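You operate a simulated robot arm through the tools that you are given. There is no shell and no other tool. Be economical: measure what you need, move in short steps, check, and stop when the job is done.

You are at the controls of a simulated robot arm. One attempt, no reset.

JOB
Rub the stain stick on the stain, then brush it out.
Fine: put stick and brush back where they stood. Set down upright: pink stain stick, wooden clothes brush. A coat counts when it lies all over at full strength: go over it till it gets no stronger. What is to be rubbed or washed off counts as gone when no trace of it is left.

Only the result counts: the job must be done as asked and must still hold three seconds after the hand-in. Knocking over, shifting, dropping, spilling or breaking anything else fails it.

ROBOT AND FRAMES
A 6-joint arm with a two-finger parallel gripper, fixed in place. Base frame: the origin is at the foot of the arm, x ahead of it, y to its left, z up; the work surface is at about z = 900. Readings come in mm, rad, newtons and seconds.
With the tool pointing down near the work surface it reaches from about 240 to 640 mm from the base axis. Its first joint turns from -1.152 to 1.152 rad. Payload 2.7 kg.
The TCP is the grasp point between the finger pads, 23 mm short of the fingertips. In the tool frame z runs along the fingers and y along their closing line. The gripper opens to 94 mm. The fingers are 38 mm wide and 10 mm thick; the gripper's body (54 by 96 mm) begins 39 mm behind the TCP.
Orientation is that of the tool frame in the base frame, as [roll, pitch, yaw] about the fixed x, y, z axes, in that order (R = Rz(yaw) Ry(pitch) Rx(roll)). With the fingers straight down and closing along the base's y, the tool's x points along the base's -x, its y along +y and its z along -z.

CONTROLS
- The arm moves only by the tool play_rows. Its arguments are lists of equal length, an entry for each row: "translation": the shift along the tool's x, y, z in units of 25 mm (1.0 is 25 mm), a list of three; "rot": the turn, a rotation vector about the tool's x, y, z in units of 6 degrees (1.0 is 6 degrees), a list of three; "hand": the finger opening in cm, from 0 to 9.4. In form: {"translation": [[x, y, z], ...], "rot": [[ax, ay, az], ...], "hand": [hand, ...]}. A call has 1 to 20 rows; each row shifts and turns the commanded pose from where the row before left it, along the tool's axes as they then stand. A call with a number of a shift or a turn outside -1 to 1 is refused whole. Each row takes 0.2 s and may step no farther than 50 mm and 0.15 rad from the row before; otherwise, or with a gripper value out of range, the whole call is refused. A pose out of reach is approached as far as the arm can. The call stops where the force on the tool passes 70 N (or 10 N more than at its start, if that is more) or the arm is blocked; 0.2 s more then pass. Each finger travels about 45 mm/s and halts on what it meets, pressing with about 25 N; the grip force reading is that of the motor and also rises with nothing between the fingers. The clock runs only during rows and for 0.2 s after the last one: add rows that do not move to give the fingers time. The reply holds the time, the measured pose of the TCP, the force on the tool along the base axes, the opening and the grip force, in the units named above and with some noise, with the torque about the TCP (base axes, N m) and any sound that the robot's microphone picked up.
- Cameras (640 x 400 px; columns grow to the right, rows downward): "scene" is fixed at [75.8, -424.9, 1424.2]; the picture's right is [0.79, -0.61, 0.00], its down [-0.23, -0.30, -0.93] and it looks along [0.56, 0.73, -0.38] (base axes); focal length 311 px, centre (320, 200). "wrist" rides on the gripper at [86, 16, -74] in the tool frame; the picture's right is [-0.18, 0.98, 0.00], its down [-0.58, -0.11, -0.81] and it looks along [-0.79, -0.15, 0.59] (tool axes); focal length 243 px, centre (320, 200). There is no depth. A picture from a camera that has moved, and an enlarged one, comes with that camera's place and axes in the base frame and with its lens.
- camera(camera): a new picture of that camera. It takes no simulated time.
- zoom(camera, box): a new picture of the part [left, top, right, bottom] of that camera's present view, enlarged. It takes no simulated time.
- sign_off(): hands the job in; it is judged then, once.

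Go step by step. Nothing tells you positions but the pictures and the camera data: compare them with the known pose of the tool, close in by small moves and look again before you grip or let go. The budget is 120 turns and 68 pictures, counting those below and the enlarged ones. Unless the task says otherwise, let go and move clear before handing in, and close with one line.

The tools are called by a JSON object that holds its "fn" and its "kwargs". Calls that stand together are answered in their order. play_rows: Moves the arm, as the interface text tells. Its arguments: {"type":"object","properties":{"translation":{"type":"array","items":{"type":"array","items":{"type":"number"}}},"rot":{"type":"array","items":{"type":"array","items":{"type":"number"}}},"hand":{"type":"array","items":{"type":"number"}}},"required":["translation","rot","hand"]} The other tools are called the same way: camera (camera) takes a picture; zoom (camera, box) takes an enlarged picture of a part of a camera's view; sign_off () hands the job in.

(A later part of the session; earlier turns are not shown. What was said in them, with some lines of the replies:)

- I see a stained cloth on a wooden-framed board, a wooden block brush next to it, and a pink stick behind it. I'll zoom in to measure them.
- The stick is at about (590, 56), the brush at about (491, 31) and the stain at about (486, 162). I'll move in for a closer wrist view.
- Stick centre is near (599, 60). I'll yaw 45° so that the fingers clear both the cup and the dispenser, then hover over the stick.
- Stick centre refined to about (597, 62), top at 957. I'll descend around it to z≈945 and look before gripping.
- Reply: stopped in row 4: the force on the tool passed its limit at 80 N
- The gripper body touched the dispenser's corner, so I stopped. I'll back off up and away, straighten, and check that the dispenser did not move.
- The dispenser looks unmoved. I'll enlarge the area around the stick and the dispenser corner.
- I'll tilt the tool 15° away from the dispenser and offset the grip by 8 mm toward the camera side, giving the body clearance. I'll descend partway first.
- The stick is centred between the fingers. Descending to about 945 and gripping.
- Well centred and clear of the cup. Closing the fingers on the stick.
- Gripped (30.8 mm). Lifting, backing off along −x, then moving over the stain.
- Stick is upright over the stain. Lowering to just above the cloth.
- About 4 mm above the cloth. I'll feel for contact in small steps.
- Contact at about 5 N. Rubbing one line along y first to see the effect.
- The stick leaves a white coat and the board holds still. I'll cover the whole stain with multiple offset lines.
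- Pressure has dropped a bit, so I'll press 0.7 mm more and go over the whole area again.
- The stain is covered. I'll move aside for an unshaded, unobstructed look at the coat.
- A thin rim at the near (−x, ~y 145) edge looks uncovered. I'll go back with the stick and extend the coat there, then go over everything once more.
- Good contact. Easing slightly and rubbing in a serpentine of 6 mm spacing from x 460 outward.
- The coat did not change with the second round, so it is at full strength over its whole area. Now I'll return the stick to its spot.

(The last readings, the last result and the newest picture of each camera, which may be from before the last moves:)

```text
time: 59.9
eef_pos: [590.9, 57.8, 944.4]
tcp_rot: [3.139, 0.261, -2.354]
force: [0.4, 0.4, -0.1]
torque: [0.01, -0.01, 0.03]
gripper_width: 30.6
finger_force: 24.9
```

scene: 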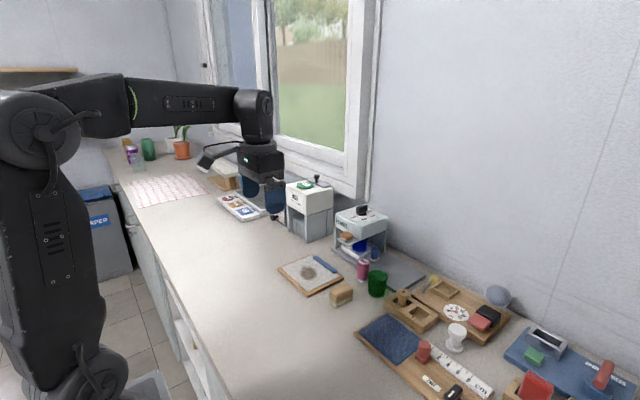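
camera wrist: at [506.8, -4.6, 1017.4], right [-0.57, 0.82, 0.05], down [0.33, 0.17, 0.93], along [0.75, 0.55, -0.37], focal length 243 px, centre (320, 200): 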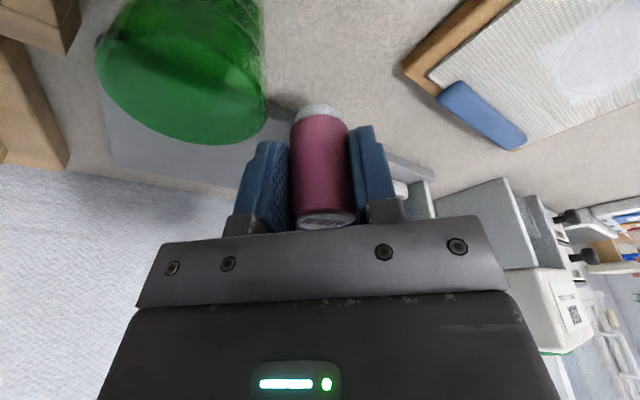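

{"fn": "play_rows", "kwargs": {"translation": [[0.0104, 0, 0.0386], [0, 0, 0], [0, 0, 0]], "rot": [[0, 0, 0], [0, 0, 0], [0, 0, 0]], "hand": [2.3, 2.3, 2.3]}}

```text
time: 60.7
eef_pos: [589.9, 57.1, 943.5]
tcp_rot: [3.139, 0.26, -2.355]
force: [0.4, 0.7, 1.6]
torque: [0.04, -0.04, -0.01]
gripper_width: 30.7
finger_force: 25.0
```

{"fn": "play_rows", "kwargs": {"translation": [[0.0073, 0, 0.027], [0, 0, 0], [0, 0, 0]], "rot": [[0, 0, 0], [0, 0, 0], [0, 0, 0]], "hand": [2.3, 2.3, 2.3]}}

```text
time: 61.5
eef_pos: [590.0, 56.1, 942.0]
tcp_rot: [3.14, 0.261, -2.354]
force: [-2.0, -0.3, 9.7]
torque: [0.06, 0.01, 0.04]
gripper_width: 30.8
finger_force: 25.1
```

The stick is seated on the table. Opening and rising vertically.

{"fn": "play_rows", "kwargs": {"translation": [[0, 0, 0], [0, 0, 0], [0, 0, 0], [0, 0, 0], [0, 0, 0], [-0.2072, 0, -0.7728], [-0.2072, 0, -0.7728], [-0.2072, 0, -0.7728], [-0.2072, 0, -0.7728], [0, 0, 0]], "rot": [[0, 0, 0], [0, 0, 0], [0, 0, 0], [0, 0, 0], [0, 0, 0], [0, 0, 0], [0, 0, 0], [0, 0, 0], [0, 0, 0], [0, 0, 0]], "hand": [3.6, 4.4, 5.2, 6, 6.8, 7, 7, 7, 7, 7]}}

{"fn": "camera", "kwargs": {"camera": "wrist"}}

{"fn": "zoom", "kwargs": {"camera": "scene", "box": [320, 190, 420, 310]}}

```text
time: 63.7
eef_pos: [590.2, 56.5, 1021.0]
tcp_rot: [3.14, 0.261, -2.354]
force: [-0.2, 0.8, -0.5]
torque: [0.0, 0.04, 0.01]
gripper_width: 69.9
finger_force: 0.1
```

```text
35 pictures are left
camera wrist: at [506.6, -4.7, 1072.9], right [-0.57, 0.82, 0.05], down [0.33, 0.17, 0.93], along [0.75, 0.55, -0.37], focal length 243 px, centre (320, 200)
```

wrist: 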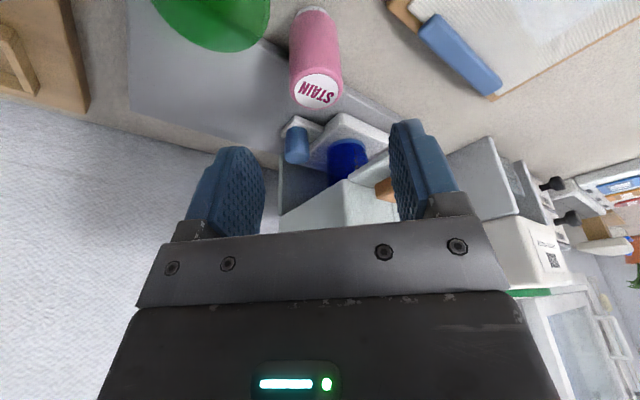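

```text
3.33 times, centred on (370, 250) of scene
camera zoom: at [75.8, -424.9, 1424.2], right [0.79, -0.61, 0.0], down [-0.23, -0.3, -0.93], along [0.56, 0.73, -0.38], focal length 1038 px, centre (153, 33)
```

zoom: 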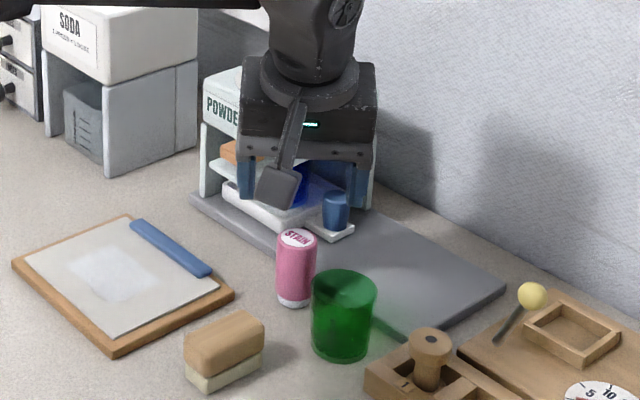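

The stick is back and upright at its spot. The cup may look a hair different, so I'll repeat the very first zoom to compare.

{"fn": "zoom", "kwargs": {"camera": "scene", "box": [260, 200, 440, 312]}}

{"fn": "zoom", "kwargs": {"camera": "scene", "box": [355, 240, 415, 310]}}

```text
3.56 times, centred on (350, 256) of scene
camera zoom: at [75.8, -424.9, 1424.2], right [0.79, -0.61, 0.0], down [-0.23, -0.3, -0.93], along [0.56, 0.73, -0.38], focal length 1107 px, centre (213, 1)
```

zoom: 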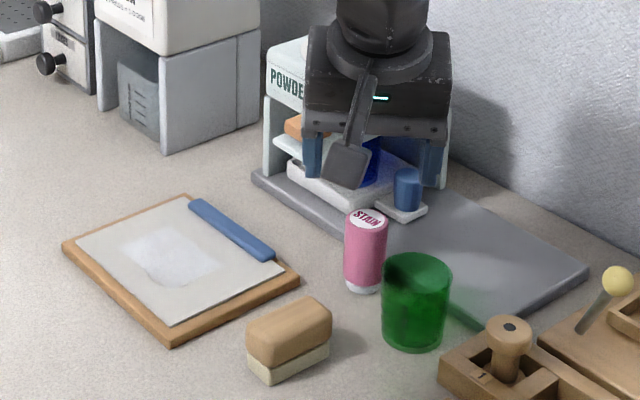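

```text
5.71 times, centred on (385, 275) of scene
camera zoom: at [75.8, -424.9, 1424.2], right [0.79, -0.61, 0.0], down [-0.23, -0.3, -0.93], along [0.56, 0.73, -0.38], focal length 1779 px, centre (-51, -229)
```

zoom: 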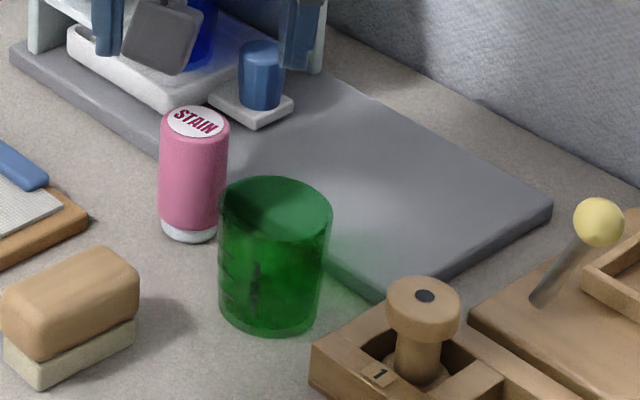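

The cup is within about 3 mm of its place (possibly a faint brush by a finger), and the stick is back. Now backing out, straightening the tool and aligning for the brush at about (491.5, 30.5).

{"fn": "play_rows", "kwargs": {"translation": [[0.601, 0.622, -0.161], [0.601, 0.622, -0.161], [0.601, 0.622, -0.161], [0.601, 0.622, -0.161], [0.601, 0.622, -0.161], [0, 0, 0], [0, 0, 0], [0, 0, 0], [0, 0, 0], [0, 0, 0], [0, 0, 0], [0, 0, 0], [0, 0, 0], [0, 0, 0], [0, 0, 0], [0, 0, 0], [0, 0, 0]], "rot": [[0, 0, 0], [0, 0, 0], [0, 0, 0], [0, 0, 0], [0, 0, 0], [0, 0.834, 0], [0, 0.833, 0], [0, 0.833, 0], [0, 0, 0.9375], [0, 0, 0.9375], [0, 0, 0.9375], [0, 0, 0.9375], [0, 0, 0.9375], [0, 0, 0.9375], [0, 0, 0.9375], [0, 0, 0.9375], [0, 0, 0]], "hand": [7, 7, 7, 7, 7, 7, 7, 7, 7, 7, 7, 7, 7, 7, 7, 7, 7]}}

{"fn": "camera", "kwargs": {"camera": "wrist"}}

```text
time: 67.3
eef_pos: [480.9, 56.5, 1020.8]
tcp_rot: [-3.141, -0.002, 3.141]
force: [0.4, 0.6, -0.3]
torque: [0.01, 0.04, -0.02]
gripper_width: 70.0
finger_force: 0.1
```

```text
31 pictures are left
camera wrist: at [394.4, 73.1, 1097.7], right [0.18, 0.98, 0.0], down [0.58, -0.11, 0.8], along [0.79, -0.15, -0.59], focal length 243 px, centre (320, 200)
```

wrist: 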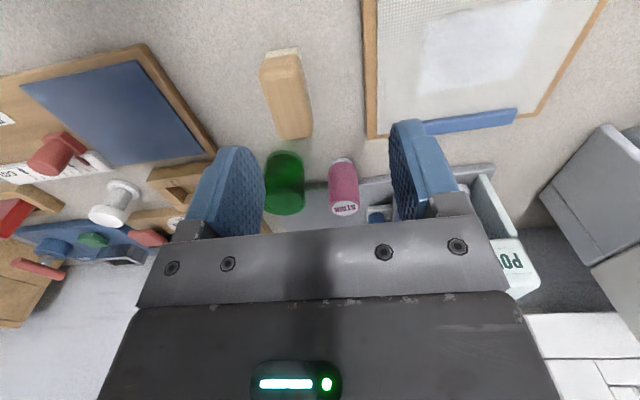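

The brush lies about −4° from x, centred near (489, 32). Aligning and lowering to just above it.

{"fn": "play_rows", "kwargs": {"translation": [[-0.324, -0.98, 0], [0, 0, 0.9], [0, 0, 0.9], [0, 0, 0], [0, 0, 0]], "rot": [[0, 0, 0], [0, 0, 0], [0, 0, 0], [0, 0, 0.67], [0, 0, 0]], "hand": [7, 7, 7, 7, 7]}}

{"fn": "camera", "kwargs": {"camera": "wrist"}}

{"fn": "zoom", "kwargs": {"camera": "scene", "box": [290, 220, 400, 310]}}

```text
time: 68.5
eef_pos: [489.7, 33.4, 977.7]
tcp_rot: [3.141, -0.003, 3.073]
force: [-0.4, -0.7, 0.2]
torque: [0.0, 0.0, 0.0]
gripper_width: 69.7
finger_force: 0.0
```

```text
30 pictures are left
camera wrist: at [403.8, 54.8, 1053.1], right [0.25, 0.97, 0.0], down [0.57, -0.15, 0.8], along [0.78, -0.2, -0.59], focal length 243 px, centre (320, 200)
```

wrist: 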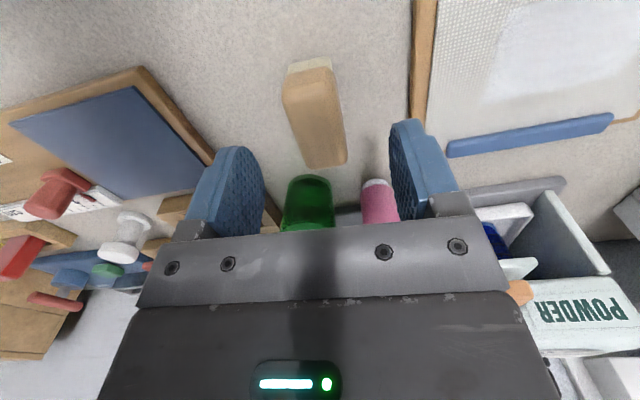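

```text
4.44 times, centred on (345, 265) of scene
camera zoom: at [75.8, -424.9, 1424.2], right [0.79, -0.61, 0.0], down [-0.23, -0.3, -0.93], along [0.56, 0.73, -0.38], focal length 1383 px, centre (209, -89)
```

zoom: 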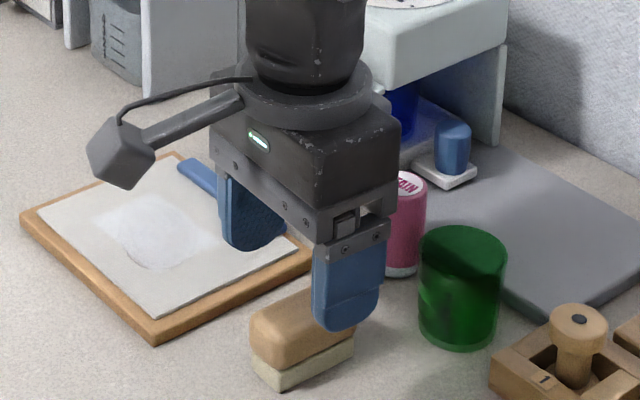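

{"fn": "play_rows", "kwargs": {"translation": [[-0.1, -0.05, 0.5], [0, 0, 0.5], [0, 0, 0.6], [0, 0, 0], [0, 0, 0]], "rot": [[0, 0, 0], [0, 0, 0], [0, 0, 0], [0, 0, 0], [0, 0, 0]], "hand": [7, 7, 7, 7, 7]}}

{"fn": "camera", "kwargs": {"camera": "wrist"}}

```text
time: 69.7
eef_pos: [491.0, 30.8, 937.7]
tcp_rot: [-3.141, -0.002, 3.074]
force: [-0.3, 0.0, -0.1]
torque: [-0.03, -0.01, 0.01]
gripper_width: 70.1
finger_force: 0.1
```

```text
28 pictures are left
camera wrist: at [406.6, 53.1, 1012.9], right [0.25, 0.97, 0.0], down [0.57, -0.15, 0.8], along [0.78, -0.2, -0.59], focal length 243 px, centre (320, 200)
```

wrist: 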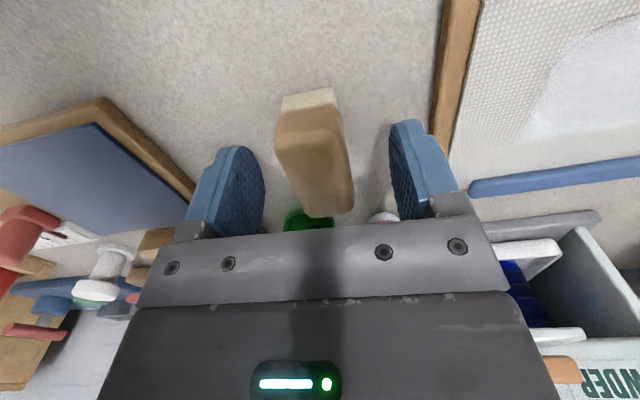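

Brush is between the fingers. Closing gently.

{"fn": "play_rows", "kwargs": {"translation": [[0, 0, 0], [0, 0, 0], [0, 0, 0], [0, 0, 0], [0, 0, 0], [0, 0, 0], [0, 0, 0]], "rot": [[0, 0, 0], [0, 0, 0], [0, 0, 0], [0, 0, 0], [0, 0, 0], [0, 0, 0], [0, 0, 0]], "hand": [5.5, 4.5, 3.5, 2.8, 2.2, 2, 2]}}

{"fn": "camera", "kwargs": {"camera": "wrist"}}

```text
time: 71.3
eef_pos: [490.3, 31.5, 937.4]
tcp_rot: [-3.141, -0.002, 3.075]
force: [-0.1, -0.1, 1.2]
torque: [0.0, 0.02, 0.01]
gripper_width: 29.4
finger_force: 25.4
```

```text
27 pictures are left
camera wrist: at [406.7, 53.1, 1013.1], right [0.25, 0.97, 0.0], down [0.57, -0.15, 0.81], along [0.78, -0.2, -0.59], focal length 243 px, centre (320, 200)
```

wrist: 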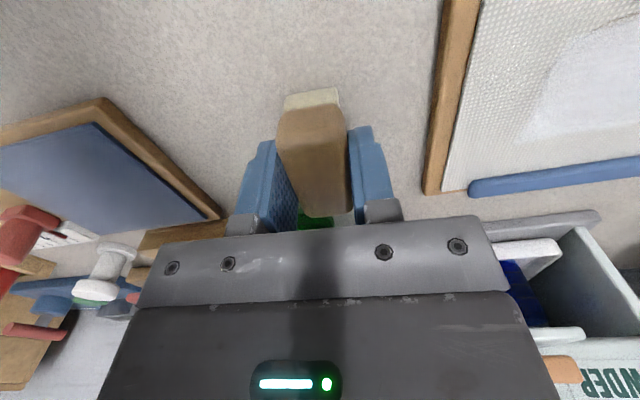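

Gripped with barely any movement. Lifting and carrying the brush over the coated stain.

{"fn": "play_rows", "kwargs": {"translation": [[0, 0, -0.7], [0, 0, -0.7], [0, 0, -0.6], [0.085, 0.89, 0], [0.085, 0.89, 0], [0.085, 0.89, 0], [0.085, 0.89, 0], [0.085, 0.89, 0], [0.085, 0.89, 0], [0, 0, 0.6], [0, 0, 0.6], [0, 0, 0.08], [0, 0, 0]], "rot": [[0, 0, 0], [0, 0, 0], [0, 0, 0], [0, 0, 0], [0, 0, 0], [0, 0, 0], [0, 0, 0], [0, 0, 0], [0, 0, 0], [0, 0, 0], [0, 0, 0], [0, 0, 0], [0, 0, 0]], "hand": [2, 2, 2, 2, 2, 2, 2, 2, 2, 2, 2, 2, 2]}}

{"fn": "zoom", "kwargs": {"camera": "scene", "box": [270, 220, 360, 300]}}

{"fn": "camera", "kwargs": {"camera": "wrist"}}

```text
time: 74.1
eef_pos: [488.0, 164.6, 954.8]
tcp_rot: [3.142, -0.002, 3.074]
force: [-0.5, -0.4, -0.8]
torque: [-0.02, 0.0, -0.04]
gripper_width: 29.5
finger_force: 25.9
```

```text
5.00 times, centred on (315, 260) of scene
camera zoom: at [75.8, -424.9, 1424.2], right [0.79, -0.61, 0.0], down [-0.23, -0.3, -0.93], along [0.56, 0.73, -0.38], focal length 1556 px, centre (345, -100)
```

zoom: 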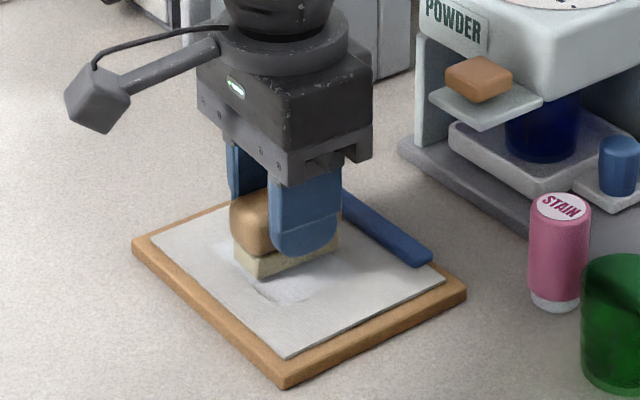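

```text
25 pictures are left
camera wrist: at [403.2, 186.8, 1030.5], right [0.25, 0.97, 0.0], down [0.57, -0.15, 0.8], along [0.78, -0.2, -0.59], focal length 243 px, centre (320, 200)
```

wrist: 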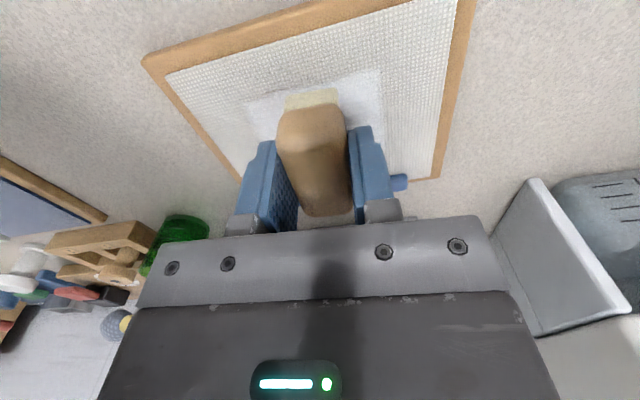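

Lowering the brush to contact.

{"fn": "play_rows", "kwargs": {"translation": [[0, 0, 0.14], [0, 0, 0], [0, 0, 0]], "rot": [[0, 0, 0], [0, 0, 0], [0, 0, 0]], "hand": [2, 2, 2]}}

{"fn": "play_rows", "kwargs": {"translation": [[0, 0, 0.05], [0, 0, 0], [0, 0, 0]], "rot": [[0, 0, 0], [0, 0, 0], [0, 0, 0]], "hand": [2, 2, 2]}}

```text
time: 74.9
eef_pos: [488.0, 164.4, 951.4]
tcp_rot: [3.141, -0.004, 3.074]
force: [-0.1, 0.4, -0.6]
torque: [-0.04, 0.02, 0.01]
gripper_width: 29.4
finger_force: 24.8
```

```text
time: 75.7
eef_pos: [487.7, 164.5, 950.8]
tcp_rot: [3.141, -0.002, 3.072]
force: [0.2, -1.3, 2.0]
torque: [0.0, 0.07, 0.0]
gripper_width: 29.6
finger_force: 25.2
```

Contact. Pressing slightly more and brushing back and forth along y.

{"fn": "play_rows", "kwargs": {"translation": [[0, 0, 0.03], [0.043, 0.6385, 0], [0.043, 0.6385, 0], [-0.043, -0.6385, 0], [-0.043, -0.6385, 0], [-0.043, -0.6385, 0], [-0.043, -0.6385, 0], [0.043, 0.6385, 0], [0.043, 0.6385, 0], [0.043, 0.6385, 0], [0.043, 0.6385, 0], [-0.043, -0.6385, 0], [-0.043, -0.6385, 0], [-0.043, -0.6385, 0], [-0.043, -0.6385, 0], [0, 0, 0]], "rot": [[0, 0, 0], [0, 0, 0], [0, 0, 0], [0, 0, 0], [0, 0, 0], [0, 0, 0], [0, 0, 0], [0, 0, 0], [0, 0, 0], [0, 0, 0], [0, 0, 0], [0, 0, 0], [0, 0, 0], [0, 0, 0], [0, 0, 0], [0, 0, 0]], "hand": [2, 2, 2, 2, 2, 2, 2, 2, 2, 2, 2, 2, 2, 2, 2, 2]}}

{"fn": "zoom", "kwargs": {"camera": "scene", "box": [270, 220, 360, 300]}}

{"fn": "zoom", "kwargs": {"camera": "wrist", "box": [140, 0, 480, 200]}}

```text
time: 79.1
eef_pos: [486.9, 132.1, 951.1]
tcp_rot: [3.14, 0.002, 3.075]
force: [1.0, 10.2, 20.5]
torque: [0.22, 0.09, -0.04]
gripper_width: 29.4
finger_force: 25.0
```

```text
5.00 times, centred on (315, 260) of scene
camera zoom: at [75.5, -424.7, 1424.3], right [0.79, -0.61, 0.0], down [-0.23, -0.3, -0.93], along [0.56, 0.73, -0.38], focal length 1556 px, centre (345, -100)
```

zoom: 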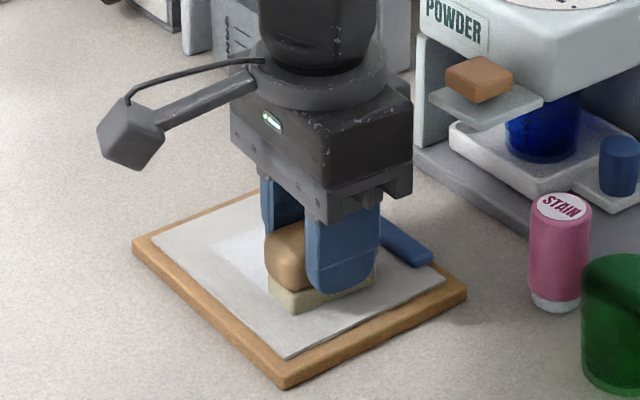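

```text
1.88 times, centred on (310, 100) of wrist
camera zoom: at [403.1, 154.7, 1025.2], right [0.25, 0.97, 0.0], down [0.57, -0.15, 0.81], along [0.78, -0.2, -0.59], focal length 457 px, centre (339, 388)
```

zoom: 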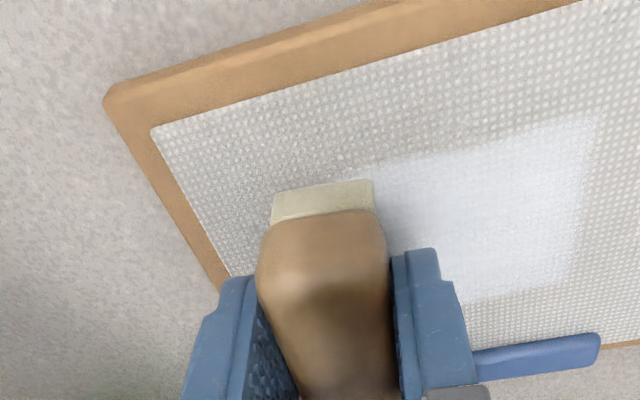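

The brush is taking the coat off. More strokes with x offsets to cover all of it.

{"fn": "play_rows", "kwargs": {"translation": [[0.24, 0, -0.012], [0.047, 0.698, 0], [0.047, 0.698, 0], [0.047, 0.698, 0], [0.047, 0.698, 0], [-0.047, -0.698, 0], [-0.047, -0.698, 0], [-0.047, -0.698, 0], [-0.047, -0.698, 0], [0.047, 0.698, 0], [0.047, 0.698, 0], [0.047, 0.698, 0], [0.047, 0.698, 0], [-0.047, -0.698, 0], [-0.047, -0.698, 0], [-0.047, -0.698, 0], [-0.047, -0.698, 0], [-0.48, 0, 0]], "rot": [[0, 0, 0], [0, 0, 0], [0, 0, 0], [0, 0, 0], [0, 0, 0], [0, 0, 0], [0, 0, 0], [0, 0, 0], [0, 0, 0], [0, 0, 0], [0, 0, 0], [0, 0, 0], [0, 0, 0], [0, 0, 0], [0, 0, 0], [0, 0, 0], [0, 0, 0], [0, 0, 0]], "hand": [2, 2, 2, 2, 2, 2, 2, 2, 2, 2, 2, 2, 2, 2, 2, 2, 2, 2]}}

{"fn": "play_rows", "kwargs": {"translation": [[0.047, 0.698, 0], [0.047, 0.698, 0], [0.047, 0.698, 0], [0.047, 0.698, 0], [-0.047, -0.698, 0], [-0.047, -0.698, 0], [-0.047, -0.698, 0], [-0.047, -0.698, 0], [0.047, 0.698, 0], [0.047, 0.698, 0], [0.047, 0.698, 0], [0.047, 0.698, 0], [-0.047, -0.698, 0], [-0.047, -0.698, 0], [-0.047, -0.698, 0], [-0.047, -0.698, 0]], "rot": [[0, 0, 0], [0, 0, 0], [0, 0, 0], [0, 0, 0], [0, 0, 0], [0, 0, 0], [0, 0, 0], [0, 0, 0], [0, 0, 0], [0, 0, 0], [0, 0, 0], [0, 0, 0], [0, 0, 0], [0, 0, 0], [0, 0, 0], [0, 0, 0]], "hand": [2, 2, 2, 2, 2, 2, 2, 2, 2, 2, 2, 2, 2, 2, 2, 2]}}

{"fn": "zoom", "kwargs": {"camera": "wrist", "box": [140, 0, 480, 200]}}

```text
time: 82.9
eef_pos: [493.2, 132.1, 950.6]
tcp_rot: [3.14, -0.004, 3.075]
force: [0.2, -0.7, -0.8]
torque: [-0.03, 0.0, -0.01]
gripper_width: 29.6
finger_force: 25.4
```

```text
time: 86.3
eef_pos: [494.2, 133.1, 949.2]
tcp_rot: [-3.141, -0.004, 3.075]
force: [0.1, 1.2, 1.1]
torque: [0.07, -0.03, 0.0]
gripper_width: 29.6
finger_force: 25.2
```

```text
1.88 times, centred on (310, 100) of wrist
camera zoom: at [409.2, 154.7, 1025.3], right [0.25, 0.97, 0.0], down [0.57, -0.15, 0.81], along [0.78, -0.2, -0.59], focal length 457 px, centre (339, 388)
```

zoom: 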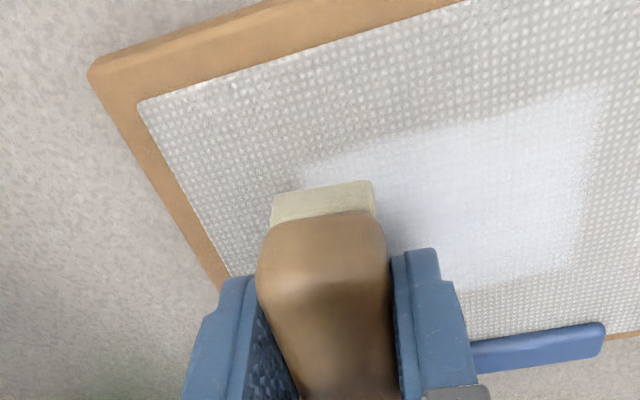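

Contact was light there, so I'll press 0.8 mm more and repeat.

{"fn": "play_rows", "kwargs": {"translation": [[0, 0, 0.032], [0.047, 0.698, 0], [0.047, 0.698, 0], [0.047, 0.698, 0], [0.047, 0.698, 0], [-0.047, -0.698, 0], [-0.047, -0.698, 0], [-0.047, -0.698, 0], [-0.047, -0.698, 0], [0.047, 0.698, 0], [0.047, 0.698, 0]], "rot": [[0, 0, 0], [0, 0, 0], [0, 0, 0], [0, 0, 0], [0, 0, 0], [0, 0, 0], [0, 0, 0], [0, 0, 0], [0, 0, 0], [0, 0, 0], [0, 0, 0]], "hand": [2, 2, 2, 2, 2, 2, 2, 2, 2, 2, 2]}}

```text
time: 88.7
eef_pos: [492.3, 167.8, 950.6]
tcp_rot: [-3.138, -0.002, 3.074]
force: [0.4, -4.2, 7.3]
torque: [-0.1, -0.05, -0.02]
gripper_width: 29.2
finger_force: 25.5
```

{"fn": "play_rows", "kwargs": {"translation": [[0.047, 0.698, 0], [0.047, 0.698, 0], [0.24, 0, 0], [-0.047, -0.698, 0], [-0.047, -0.698, 0], [-0.047, -0.698, 0], [-0.047, -0.698, 0], [0.24, 0, 0], [0.047, 0.698, 0], [0.047, 0.698, 0], [0.047, 0.698, 0], [0.047, 0.698, 0], [-0.047, -0.698, 0], [-0.047, -0.698, 0], [-0.047, -0.698, 0], [-0.047, -0.698, 0], [-0.24, 0, 0], [0.047, 0.698, 0], [0.047, 0.698, 0], [0.047, 0.698, 0]], "rot": [[0, 0, 0], [0, 0, 0], [0, 0, 0], [0, 0, 0], [0, 0, 0], [0, 0, 0], [0, 0, 0], [0, 0, 0], [0, 0, 0], [0, 0, 0], [0, 0, 0], [0, 0, 0], [0, 0, 0], [0, 0, 0], [0, 0, 0], [0, 0, 0], [0, 0, 0], [0, 0, 0], [0, 0, 0], [0, 0, 0]], "hand": [2, 2, 2, 2, 2, 2, 2, 2, 2, 2, 2, 2, 2, 2, 2, 2, 2, 2, 2, 2]}}

{"fn": "play_rows", "kwargs": {"translation": [[0.047, 0.698, 0], [-0.047, -0.698, 0], [-0.047, -0.698, 0], [-0.047, -0.698, 0], [-0.047, -0.698, 0], [0.047, 0.698, 0], [0.047, 0.698, 0], [0.047, 0.698, 0], [0.047, 0.698, 0], [-0.047, -0.698, 0], [-0.047, -0.698, 0], [-0.047, -0.698, 0], [-0.047, -0.698, 0], [0, -0.5, -0.8], [0, -0.8, -0.8], [0.8, 0, 0], [0.8, 0, 0], [0, 0, 0]], "rot": [[0, 0, 0], [0, 0, 0], [0, 0, 0], [0, 0, 0], [0, 0, 0], [0, 0, 0], [0, 0, 0], [0, 0, 0], [0, 0, 0], [0, 0, 0], [0, 0, 0], [0, 0, 0], [0, 0, 0], [0, 0, 0], [0, 0, 0], [0, 0, 0], [0, 0, 0], [0, 0, 0]], "hand": [2, 2, 2, 2, 2, 2, 2, 2, 2, 2, 2, 2, 2, 2, 2, 2, 2, 2]}}

{"fn": "camera", "kwargs": {"camera": "wrist"}}

{"fn": "zoom", "kwargs": {"camera": "scene", "box": [270, 230, 350, 300]}}

```text
time: 92.9
eef_pos: [487.5, 185.6, 948.6]
tcp_rot: [3.141, -0.001, 3.075]
force: [0.3, -7.5, 14.6]
torque: [-0.18, 0.06, 0.05]
gripper_width: 29.4
finger_force: 24.6
```

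```text
time: 96.7
eef_pos: [445.5, 104.1, 988.6]
tcp_rot: [-3.141, -0.002, 3.073]
force: [0.0, 0.6, -0.8]
torque: [-0.01, 0.0, 0.03]
gripper_width: 29.2
finger_force: 25.1
```

```text
21 pictures are left
camera wrist: at [360.4, 125.1, 1064.7], right [0.25, 0.97, 0.0], down [0.57, -0.15, 0.81], along [0.78, -0.2, -0.59], focal length 243 px, centre (320, 200)
```

wrist: 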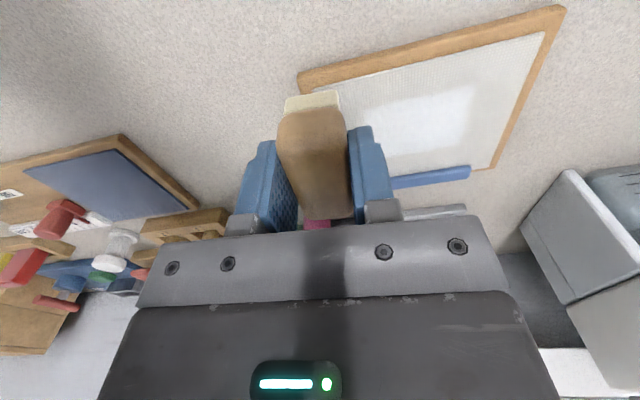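

```text
5.71 times, centred on (310, 265) of scene
camera zoom: at [75.8, -424.9, 1424.2], right [0.79, -0.61, 0.0], down [-0.23, -0.3, -0.93], along [0.56, 0.73, -0.38], focal length 1779 px, centre (377, -171)
```

zoom: 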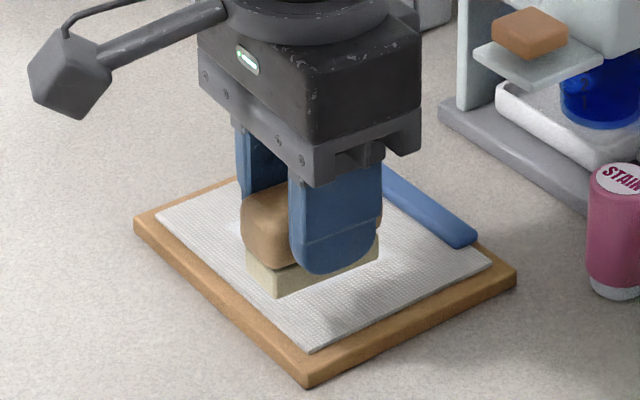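

{"fn": "zoom", "kwargs": {"camera": "wrist", "box": [330, 20, 550, 190]}}

```text
2.35 times, centred on (440, 105) of wrist
camera zoom: at [360.4, 125.1, 1064.7], right [0.25, 0.97, 0.0], down [0.57, -0.15, 0.81], along [0.78, -0.2, -0.59], focal length 571 px, centre (38, 424)
```

zoom: 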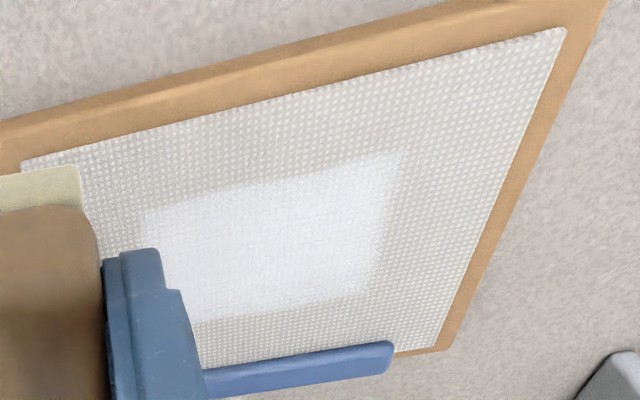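

The brown is gone; a whitish patch of the product remains, with weave showing through. I'll brush more and compare.

{"fn": "play_rows", "kwargs": {"translation": [[-0.8, 0, 0], [-0.8, 0, 0], [0, 0.8, 0.8], [0, 0.5, 0.8], [0, 0, 0.024], [0.047, 0.698, 0], [0.047, 0.698, 0], [0.047, 0.698, 0], [0.047, 0.698, 0], [-0.047, -0.698, 0], [-0.047, -0.698, 0], [-0.047, -0.698, 0], [-0.047, -0.698, 0], [0.047, 0.698, 0], [0.047, 0.698, 0], [0.047, 0.698, 0], [0.047, 0.698, 0], [-0.047, -0.698, 0], [-0.047, -0.698, 0]], "rot": [[0, 0, 0], [0, 0, 0], [0, 0, 0], [0, 0, 0], [0, 0, 0], [0, 0, 0], [0, 0, 0], [0, 0, 0], [0, 0, 0], [0, 0, 0], [0, 0, 0], [0, 0, 0], [0, 0, 0], [0, 0, 0], [0, 0, 0], [0, 0, 0], [0, 0, 0], [0, 0, 0], [0, 0, 0]], "hand": [2, 2, 2, 2, 2, 2, 2, 2, 2, 2, 2, 2, 2, 2, 2, 2, 2, 2, 2]}}

```text
time: 100.7
eef_pos: [487.3, 169.8, 948.1]
tcp_rot: [3.14, 0.001, 3.074]
force: [0.5, 5.8, 12.5]
torque: [0.21, 0.19, -0.12]
gripper_width: 29.4
finger_force: 25.1
```

{"fn": "play_rows", "kwargs": {"translation": [[-0.047, -0.698, 0], [-0.047, -0.698, 0], [0.32, 0, 0], [0.047, 0.698, 0], [0.047, 0.698, 0], [0.047, 0.698, 0], [0.047, 0.698, 0], [-0.047, -0.698, 0], [-0.047, -0.698, 0], [-0.047, -0.698, 0], [-0.047, -0.698, 0], [0.047, 0.698, 0], [0.047, 0.698, 0], [0.047, 0.698, 0], [0.047, 0.698, 0], [-0.64, 0, 0], [-0.047, -0.698, 0], [-0.047, -0.698, 0], [-0.047, -0.698, 0], [-0.047, -0.698, 0]], "rot": [[0, 0, 0], [0, 0, 0], [0, 0, 0], [0, 0, 0], [0, 0, 0], [0, 0, 0], [0, 0, 0], [0, 0, 0], [0, 0, 0], [0, 0, 0], [0, 0, 0], [0, 0, 0], [0, 0, 0], [0, 0, 0], [0, 0, 0], [0, 0, 0], [0, 0, 0], [0, 0, 0], [0, 0, 0], [0, 0, 0]], "hand": [2, 2, 2, 2, 2, 2, 2, 2, 2, 2, 2, 2, 2, 2, 2, 2, 2, 2, 2, 2]}}

{"fn": "play_rows", "kwargs": {"translation": [[0.047, 0.698, 0], [0.047, 0.698, 0], [0.047, 0.698, 0], [0.047, 0.698, 0], [-0.047, -0.698, 0], [-0.047, -0.698, 0], [-0.047, -0.698, 0], [-0.047, -0.698, 0], [0.32, 0, 0], [0.047, 0.698, 0], [0.047, 0.698, 0], [0.047, 0.698, 0], [0.047, 0.698, 0], [-0.047, -0.698, 0], [-0.047, -0.698, 0], [-0.047, -0.698, 0], [-0.047, -0.698, 0]], "rot": [[0, 0, 0], [0, 0, 0], [0, 0, 0], [0, 0, 0], [0, 0, 0], [0, 0, 0], [0, 0, 0], [0, 0, 0], [0, 0, 0], [0, 0, 0], [0, 0, 0], [0, 0, 0], [0, 0, 0], [0, 0, 0], [0, 0, 0], [0, 0, 0], [0, 0, 0]], "hand": [2, 2, 2, 2, 2, 2, 2, 2, 2, 2, 2, 2, 2, 2, 2, 2, 2]}}

{"fn": "play_rows", "kwargs": {"translation": [[0, -0.5, -0.8], [0, -0.8, -0.8], [0.8, 0, 0], [0.8, 0, 0], [0, 0, 0]], "rot": [[0, 0, 0], [0, 0, 0], [0, 0, 0], [0, 0, 0], [0, 0, 0]], "hand": [2, 2, 2, 2, 2]}}

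{"fn": "zoom", "kwargs": {"camera": "wrist", "box": [330, 20, 550, 190]}}

```text
time: 104.9
eef_pos: [495.8, 131.2, 949.5]
tcp_rot: [-3.141, -0.001, 3.074]
force: [0.5, 5.8, 9.7]
torque: [0.19, 0.0, 0.01]
gripper_width: 29.4
finger_force: 25.2
```

```text
time: 108.5
eef_pos: [488.9, 132.2, 948.5]
tcp_rot: [-3.141, 0.0, 3.074]
force: [0.9, 9.4, 18.4]
torque: [0.23, 0.19, -0.07]
gripper_width: 29.4
finger_force: 25.0
```

```text
time: 109.7
eef_pos: [445.2, 104.1, 989.1]
tcp_rot: [3.141, -0.002, 3.073]
force: [-0.3, -0.1, -0.8]
torque: [-0.02, 0.01, 0.02]
gripper_width: 29.4
finger_force: 25.0
```

```text
2.35 times, centred on (440, 105) of wrist
camera zoom: at [359.8, 125.5, 1064.5], right [0.25, 0.97, 0.0], down [0.57, -0.15, 0.8], along [0.78, -0.2, -0.59], focal length 571 px, centre (38, 424)
```

zoom: 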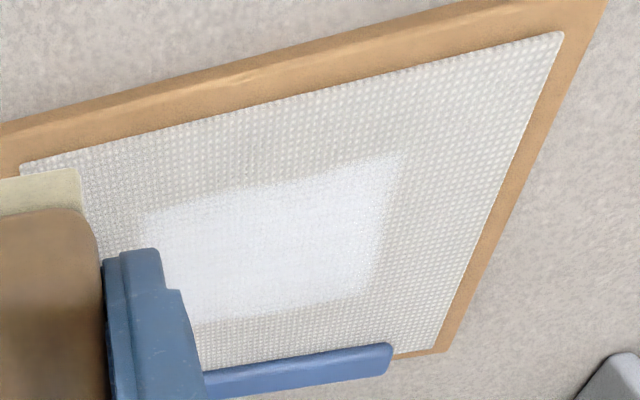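

Brushing changes nothing further: the stain is gone without trace under the clean white patch. Taking the brush back over its spot, and inspecting the cloth unobstructed.

{"fn": "play_rows", "kwargs": {"translation": [[-0.503, -0.698, 0], [-0.503, -0.698, 0], [-0.503, -0.698, 0], [-0.503, -0.698, 0], [0, 0, 0], [0, 0, 0]], "rot": [[0, 0, 0], [0, 0, 0], [0, 0, 0], [0, 0, 0], [0, 0, 0], [0, 0, 0]], "hand": [2, 2, 2, 2, 2, 2]}}

{"fn": "zoom", "kwargs": {"camera": "scene", "box": [270, 240, 350, 300]}}

{"fn": "zoom", "kwargs": {"camera": "wrist", "box": [400, 0, 640, 170]}}

```text
time: 111.1
eef_pos: [490.7, 30.6, 988.0]
tcp_rot: [3.14, -0.003, 3.074]
force: [0.2, -0.2, -0.8]
torque: [0.02, -0.04, 0.0]
gripper_width: 29.5
finger_force: 25.1
```

```text
6.67 times, centred on (310, 270) of scene
camera zoom: at [75.8, -424.9, 1424.2], right [0.79, -0.61, 0.0], down [-0.23, -0.3, -0.93], along [0.56, 0.73, -0.38], focal length 2075 px, centre (387, -267)
```

zoom: 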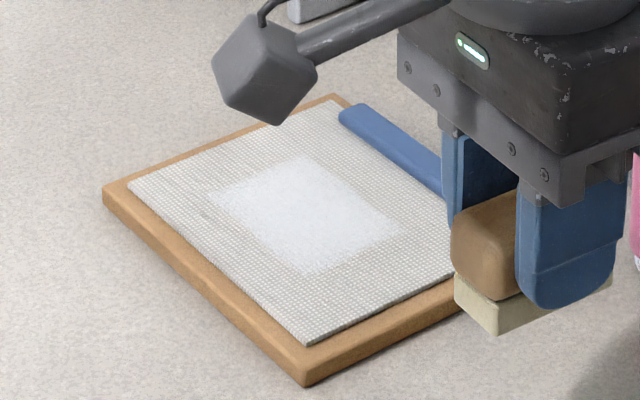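

```text
2.35 times, centred on (520, 85) of wrist
camera zoom: at [406.2, 52.0, 1063.8], right [0.25, 0.97, 0.0], down [0.57, -0.15, 0.8], along [0.78, -0.2, -0.59], focal length 571 px, centre (-151, 471)
```

zoom: 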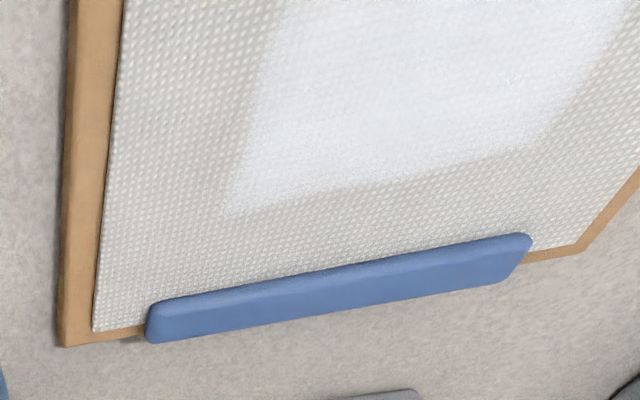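

{"fn": "zoom", "kwargs": {"camera": "scene", "box": [285, 255, 325, 285]}}

```text
13.33 times, centred on (305, 270) of scene
camera zoom: at [75.8, -424.9, 1424.2], right [0.79, -0.61, 0.0], down [-0.23, -0.3, -0.93], along [0.56, 0.73, -0.38], focal length 4150 px, centre (520, -733)
```

zoom: 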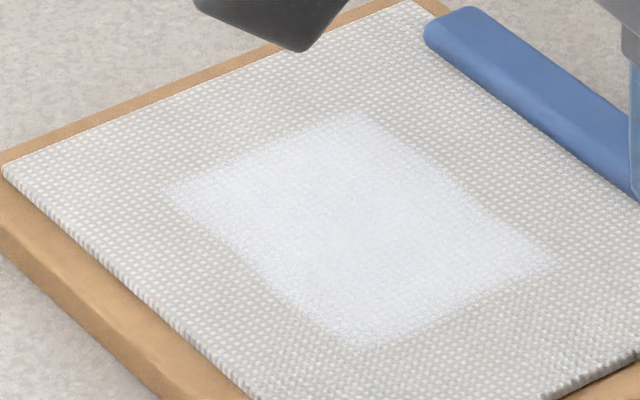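

No stain left and the board hasn't moved. Lowering the brush onto its spot.

{"fn": "play_rows", "kwargs": {"translation": [[0, 0, 0.7], [0, 0, 0.7], [0, 0, 0.54], [0, 0, 0], [0, 0, 0]], "rot": [[0, 0, 0], [0, 0, 0], [0, 0, 0], [0, 0, 0], [0, 0, 0]], "hand": [2, 2, 2, 2, 2]}}

{"fn": "play_rows", "kwargs": {"translation": [[0, 0, 0.08], [0, 0, 0], [0, 0, 0]], "rot": [[0, 0, 0], [0, 0, 0], [0, 0, 0]], "hand": [2, 2, 2]}}

{"fn": "play_rows", "kwargs": {"translation": [[0, 0, 0.05], [0, 0, 0], [0, 0, 0]], "rot": [[0, 0, 0], [0, 0, 0], [0, 0, 0]], "hand": [2, 2, 2]}}

```text
time: 112.3
eef_pos: [491.9, 30.1, 939.6]
tcp_rot: [-3.141, -0.003, 3.073]
force: [-0.1, 0.8, -0.5]
torque: [0.02, -0.03, -0.01]
gripper_width: 29.8
finger_force: 24.9
```

```text
time: 113.1
eef_pos: [490.3, 30.2, 937.8]
tcp_rot: [-3.14, -0.001, 3.073]
force: [1.1, 0.7, -0.8]
torque: [0.01, 0.0, -0.04]
gripper_width: 29.5
finger_force: 25.3
```

```text
time: 113.9
eef_pos: [491.3, 29.0, 936.2]
tcp_rot: [-3.141, -0.002, 3.073]
force: [0.0, 0.1, -1.1]
torque: [-0.02, 0.04, -0.01]
gripper_width: 29.6
finger_force: 24.9
```

{"fn": "play_rows", "kwargs": {"translation": [[0, 0.04, 0.03], [0, 0, 0], [0, 0, 0]], "rot": [[0, 0, 0], [0, 0, 0], [0, 0, 0]], "hand": [2, 2, 2]}}

{"fn": "play_rows", "kwargs": {"translation": [[0, 0, 0.03], [0, 0, 0], [0, 0, 0]], "rot": [[0, 0, 0], [0, 0, 0], [0, 0, 0]], "hand": [2, 2, 2]}}

```text
time: 114.7
eef_pos: [490.1, 31.5, 935.9]
tcp_rot: [-3.14, -0.004, 3.073]
force: [-0.3, 0.7, -0.6]
torque: [0.0, 0.04, 0.0]
gripper_width: 29.5
finger_force: 25.1
```

```text
time: 115.5
eef_pos: [492.2, 31.0, 936.8]
tcp_rot: [-3.14, -0.003, 3.073]
force: [-1.5, 0.6, 4.8]
torque: [0.01, 0.05, 0.0]
gripper_width: 29.3
finger_force: 24.5
```

Seated. Opening and rising straight up.

{"fn": "play_rows", "kwargs": {"translation": [[0, 0, 0], [0, 0, 0], [0, 0, 0], [0, 0, 0], [0, 0, 0], [0, 0, -0.8], [0, 0, -0.8], [0, 0, -0.8], [0, 0, -0.8], [0.8, 0, -0.8], [0.8, 0, -0.8], [0.8, 0, -0.8], [0, 0, 0]], "rot": [[0, 0, 0], [0, 0, 0], [0, 0, 0], [0, 0, 0], [0, 0, 0], [0, 0, 0], [0, 0, 0], [0, 0, 0], [0, 0, 0], [0, 0, 0], [0, 0, 0], [0, 0, 0], [0, 0, 0]], "hand": [3.5, 4.3, 5.1, 6, 6.8, 7, 7, 7, 7, 7, 7, 7, 7]}}

{"fn": "zoom", "kwargs": {"camera": "scene", "box": [260, 200, 440, 312]}}

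{"fn": "camera", "kwargs": {"camera": "wrist"}}

```text
time: 118.3
eef_pos: [431.6, 36.2, 1075.4]
tcp_rot: [3.141, -0.004, 3.073]
force: [0.3, -0.1, 0.1]
torque: [0.01, -0.01, -0.02]
gripper_width: 69.7
finger_force: 0.0
```

```text
3.56 times, centred on (350, 256) of scene
camera zoom: at [75.8, -424.9, 1424.2], right [0.79, -0.61, 0.0], down [-0.23, -0.3, -0.93], along [0.56, 0.73, -0.38], focal length 1107 px, centre (213, 1)
```

zoom: 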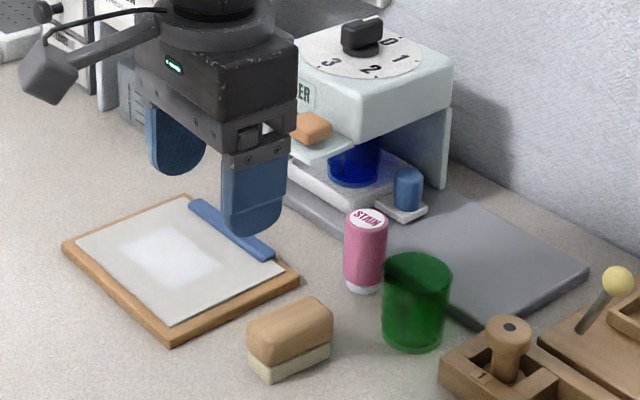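

```text
13 pictures are left
camera wrist: at [346.4, 58.1, 1151.2], right [0.25, 0.97, 0.0], down [0.58, -0.15, 0.8], along [0.78, -0.2, -0.59], focal length 243 px, centre (320, 200)
```

wrist: 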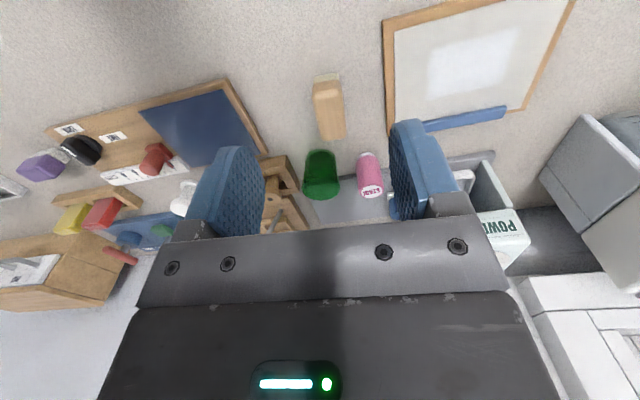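

Both tools stand upright at their places, the stain is gone, and the arm is clear. Nothing else shows a visible change, apart from the cup, which may sit about 3 mm off its place. Correcting it would risk more than it gains.

{"fn": "sign_off", "kwargs": {}}

```text
The job is handed in.
```

I coated the stain with the stick and brushed it until no brown was left, though a white patch of product stayed on the cloth that more brushing didn't change. The stick and brush are back upright where they stood, within about 1 mm by eye. Two things could count against the job: the gripper hit the powder dispenser early on, which doesn't seem to have moved, and a finger may have pushed the green cup about 3 mm, which I left as it was.
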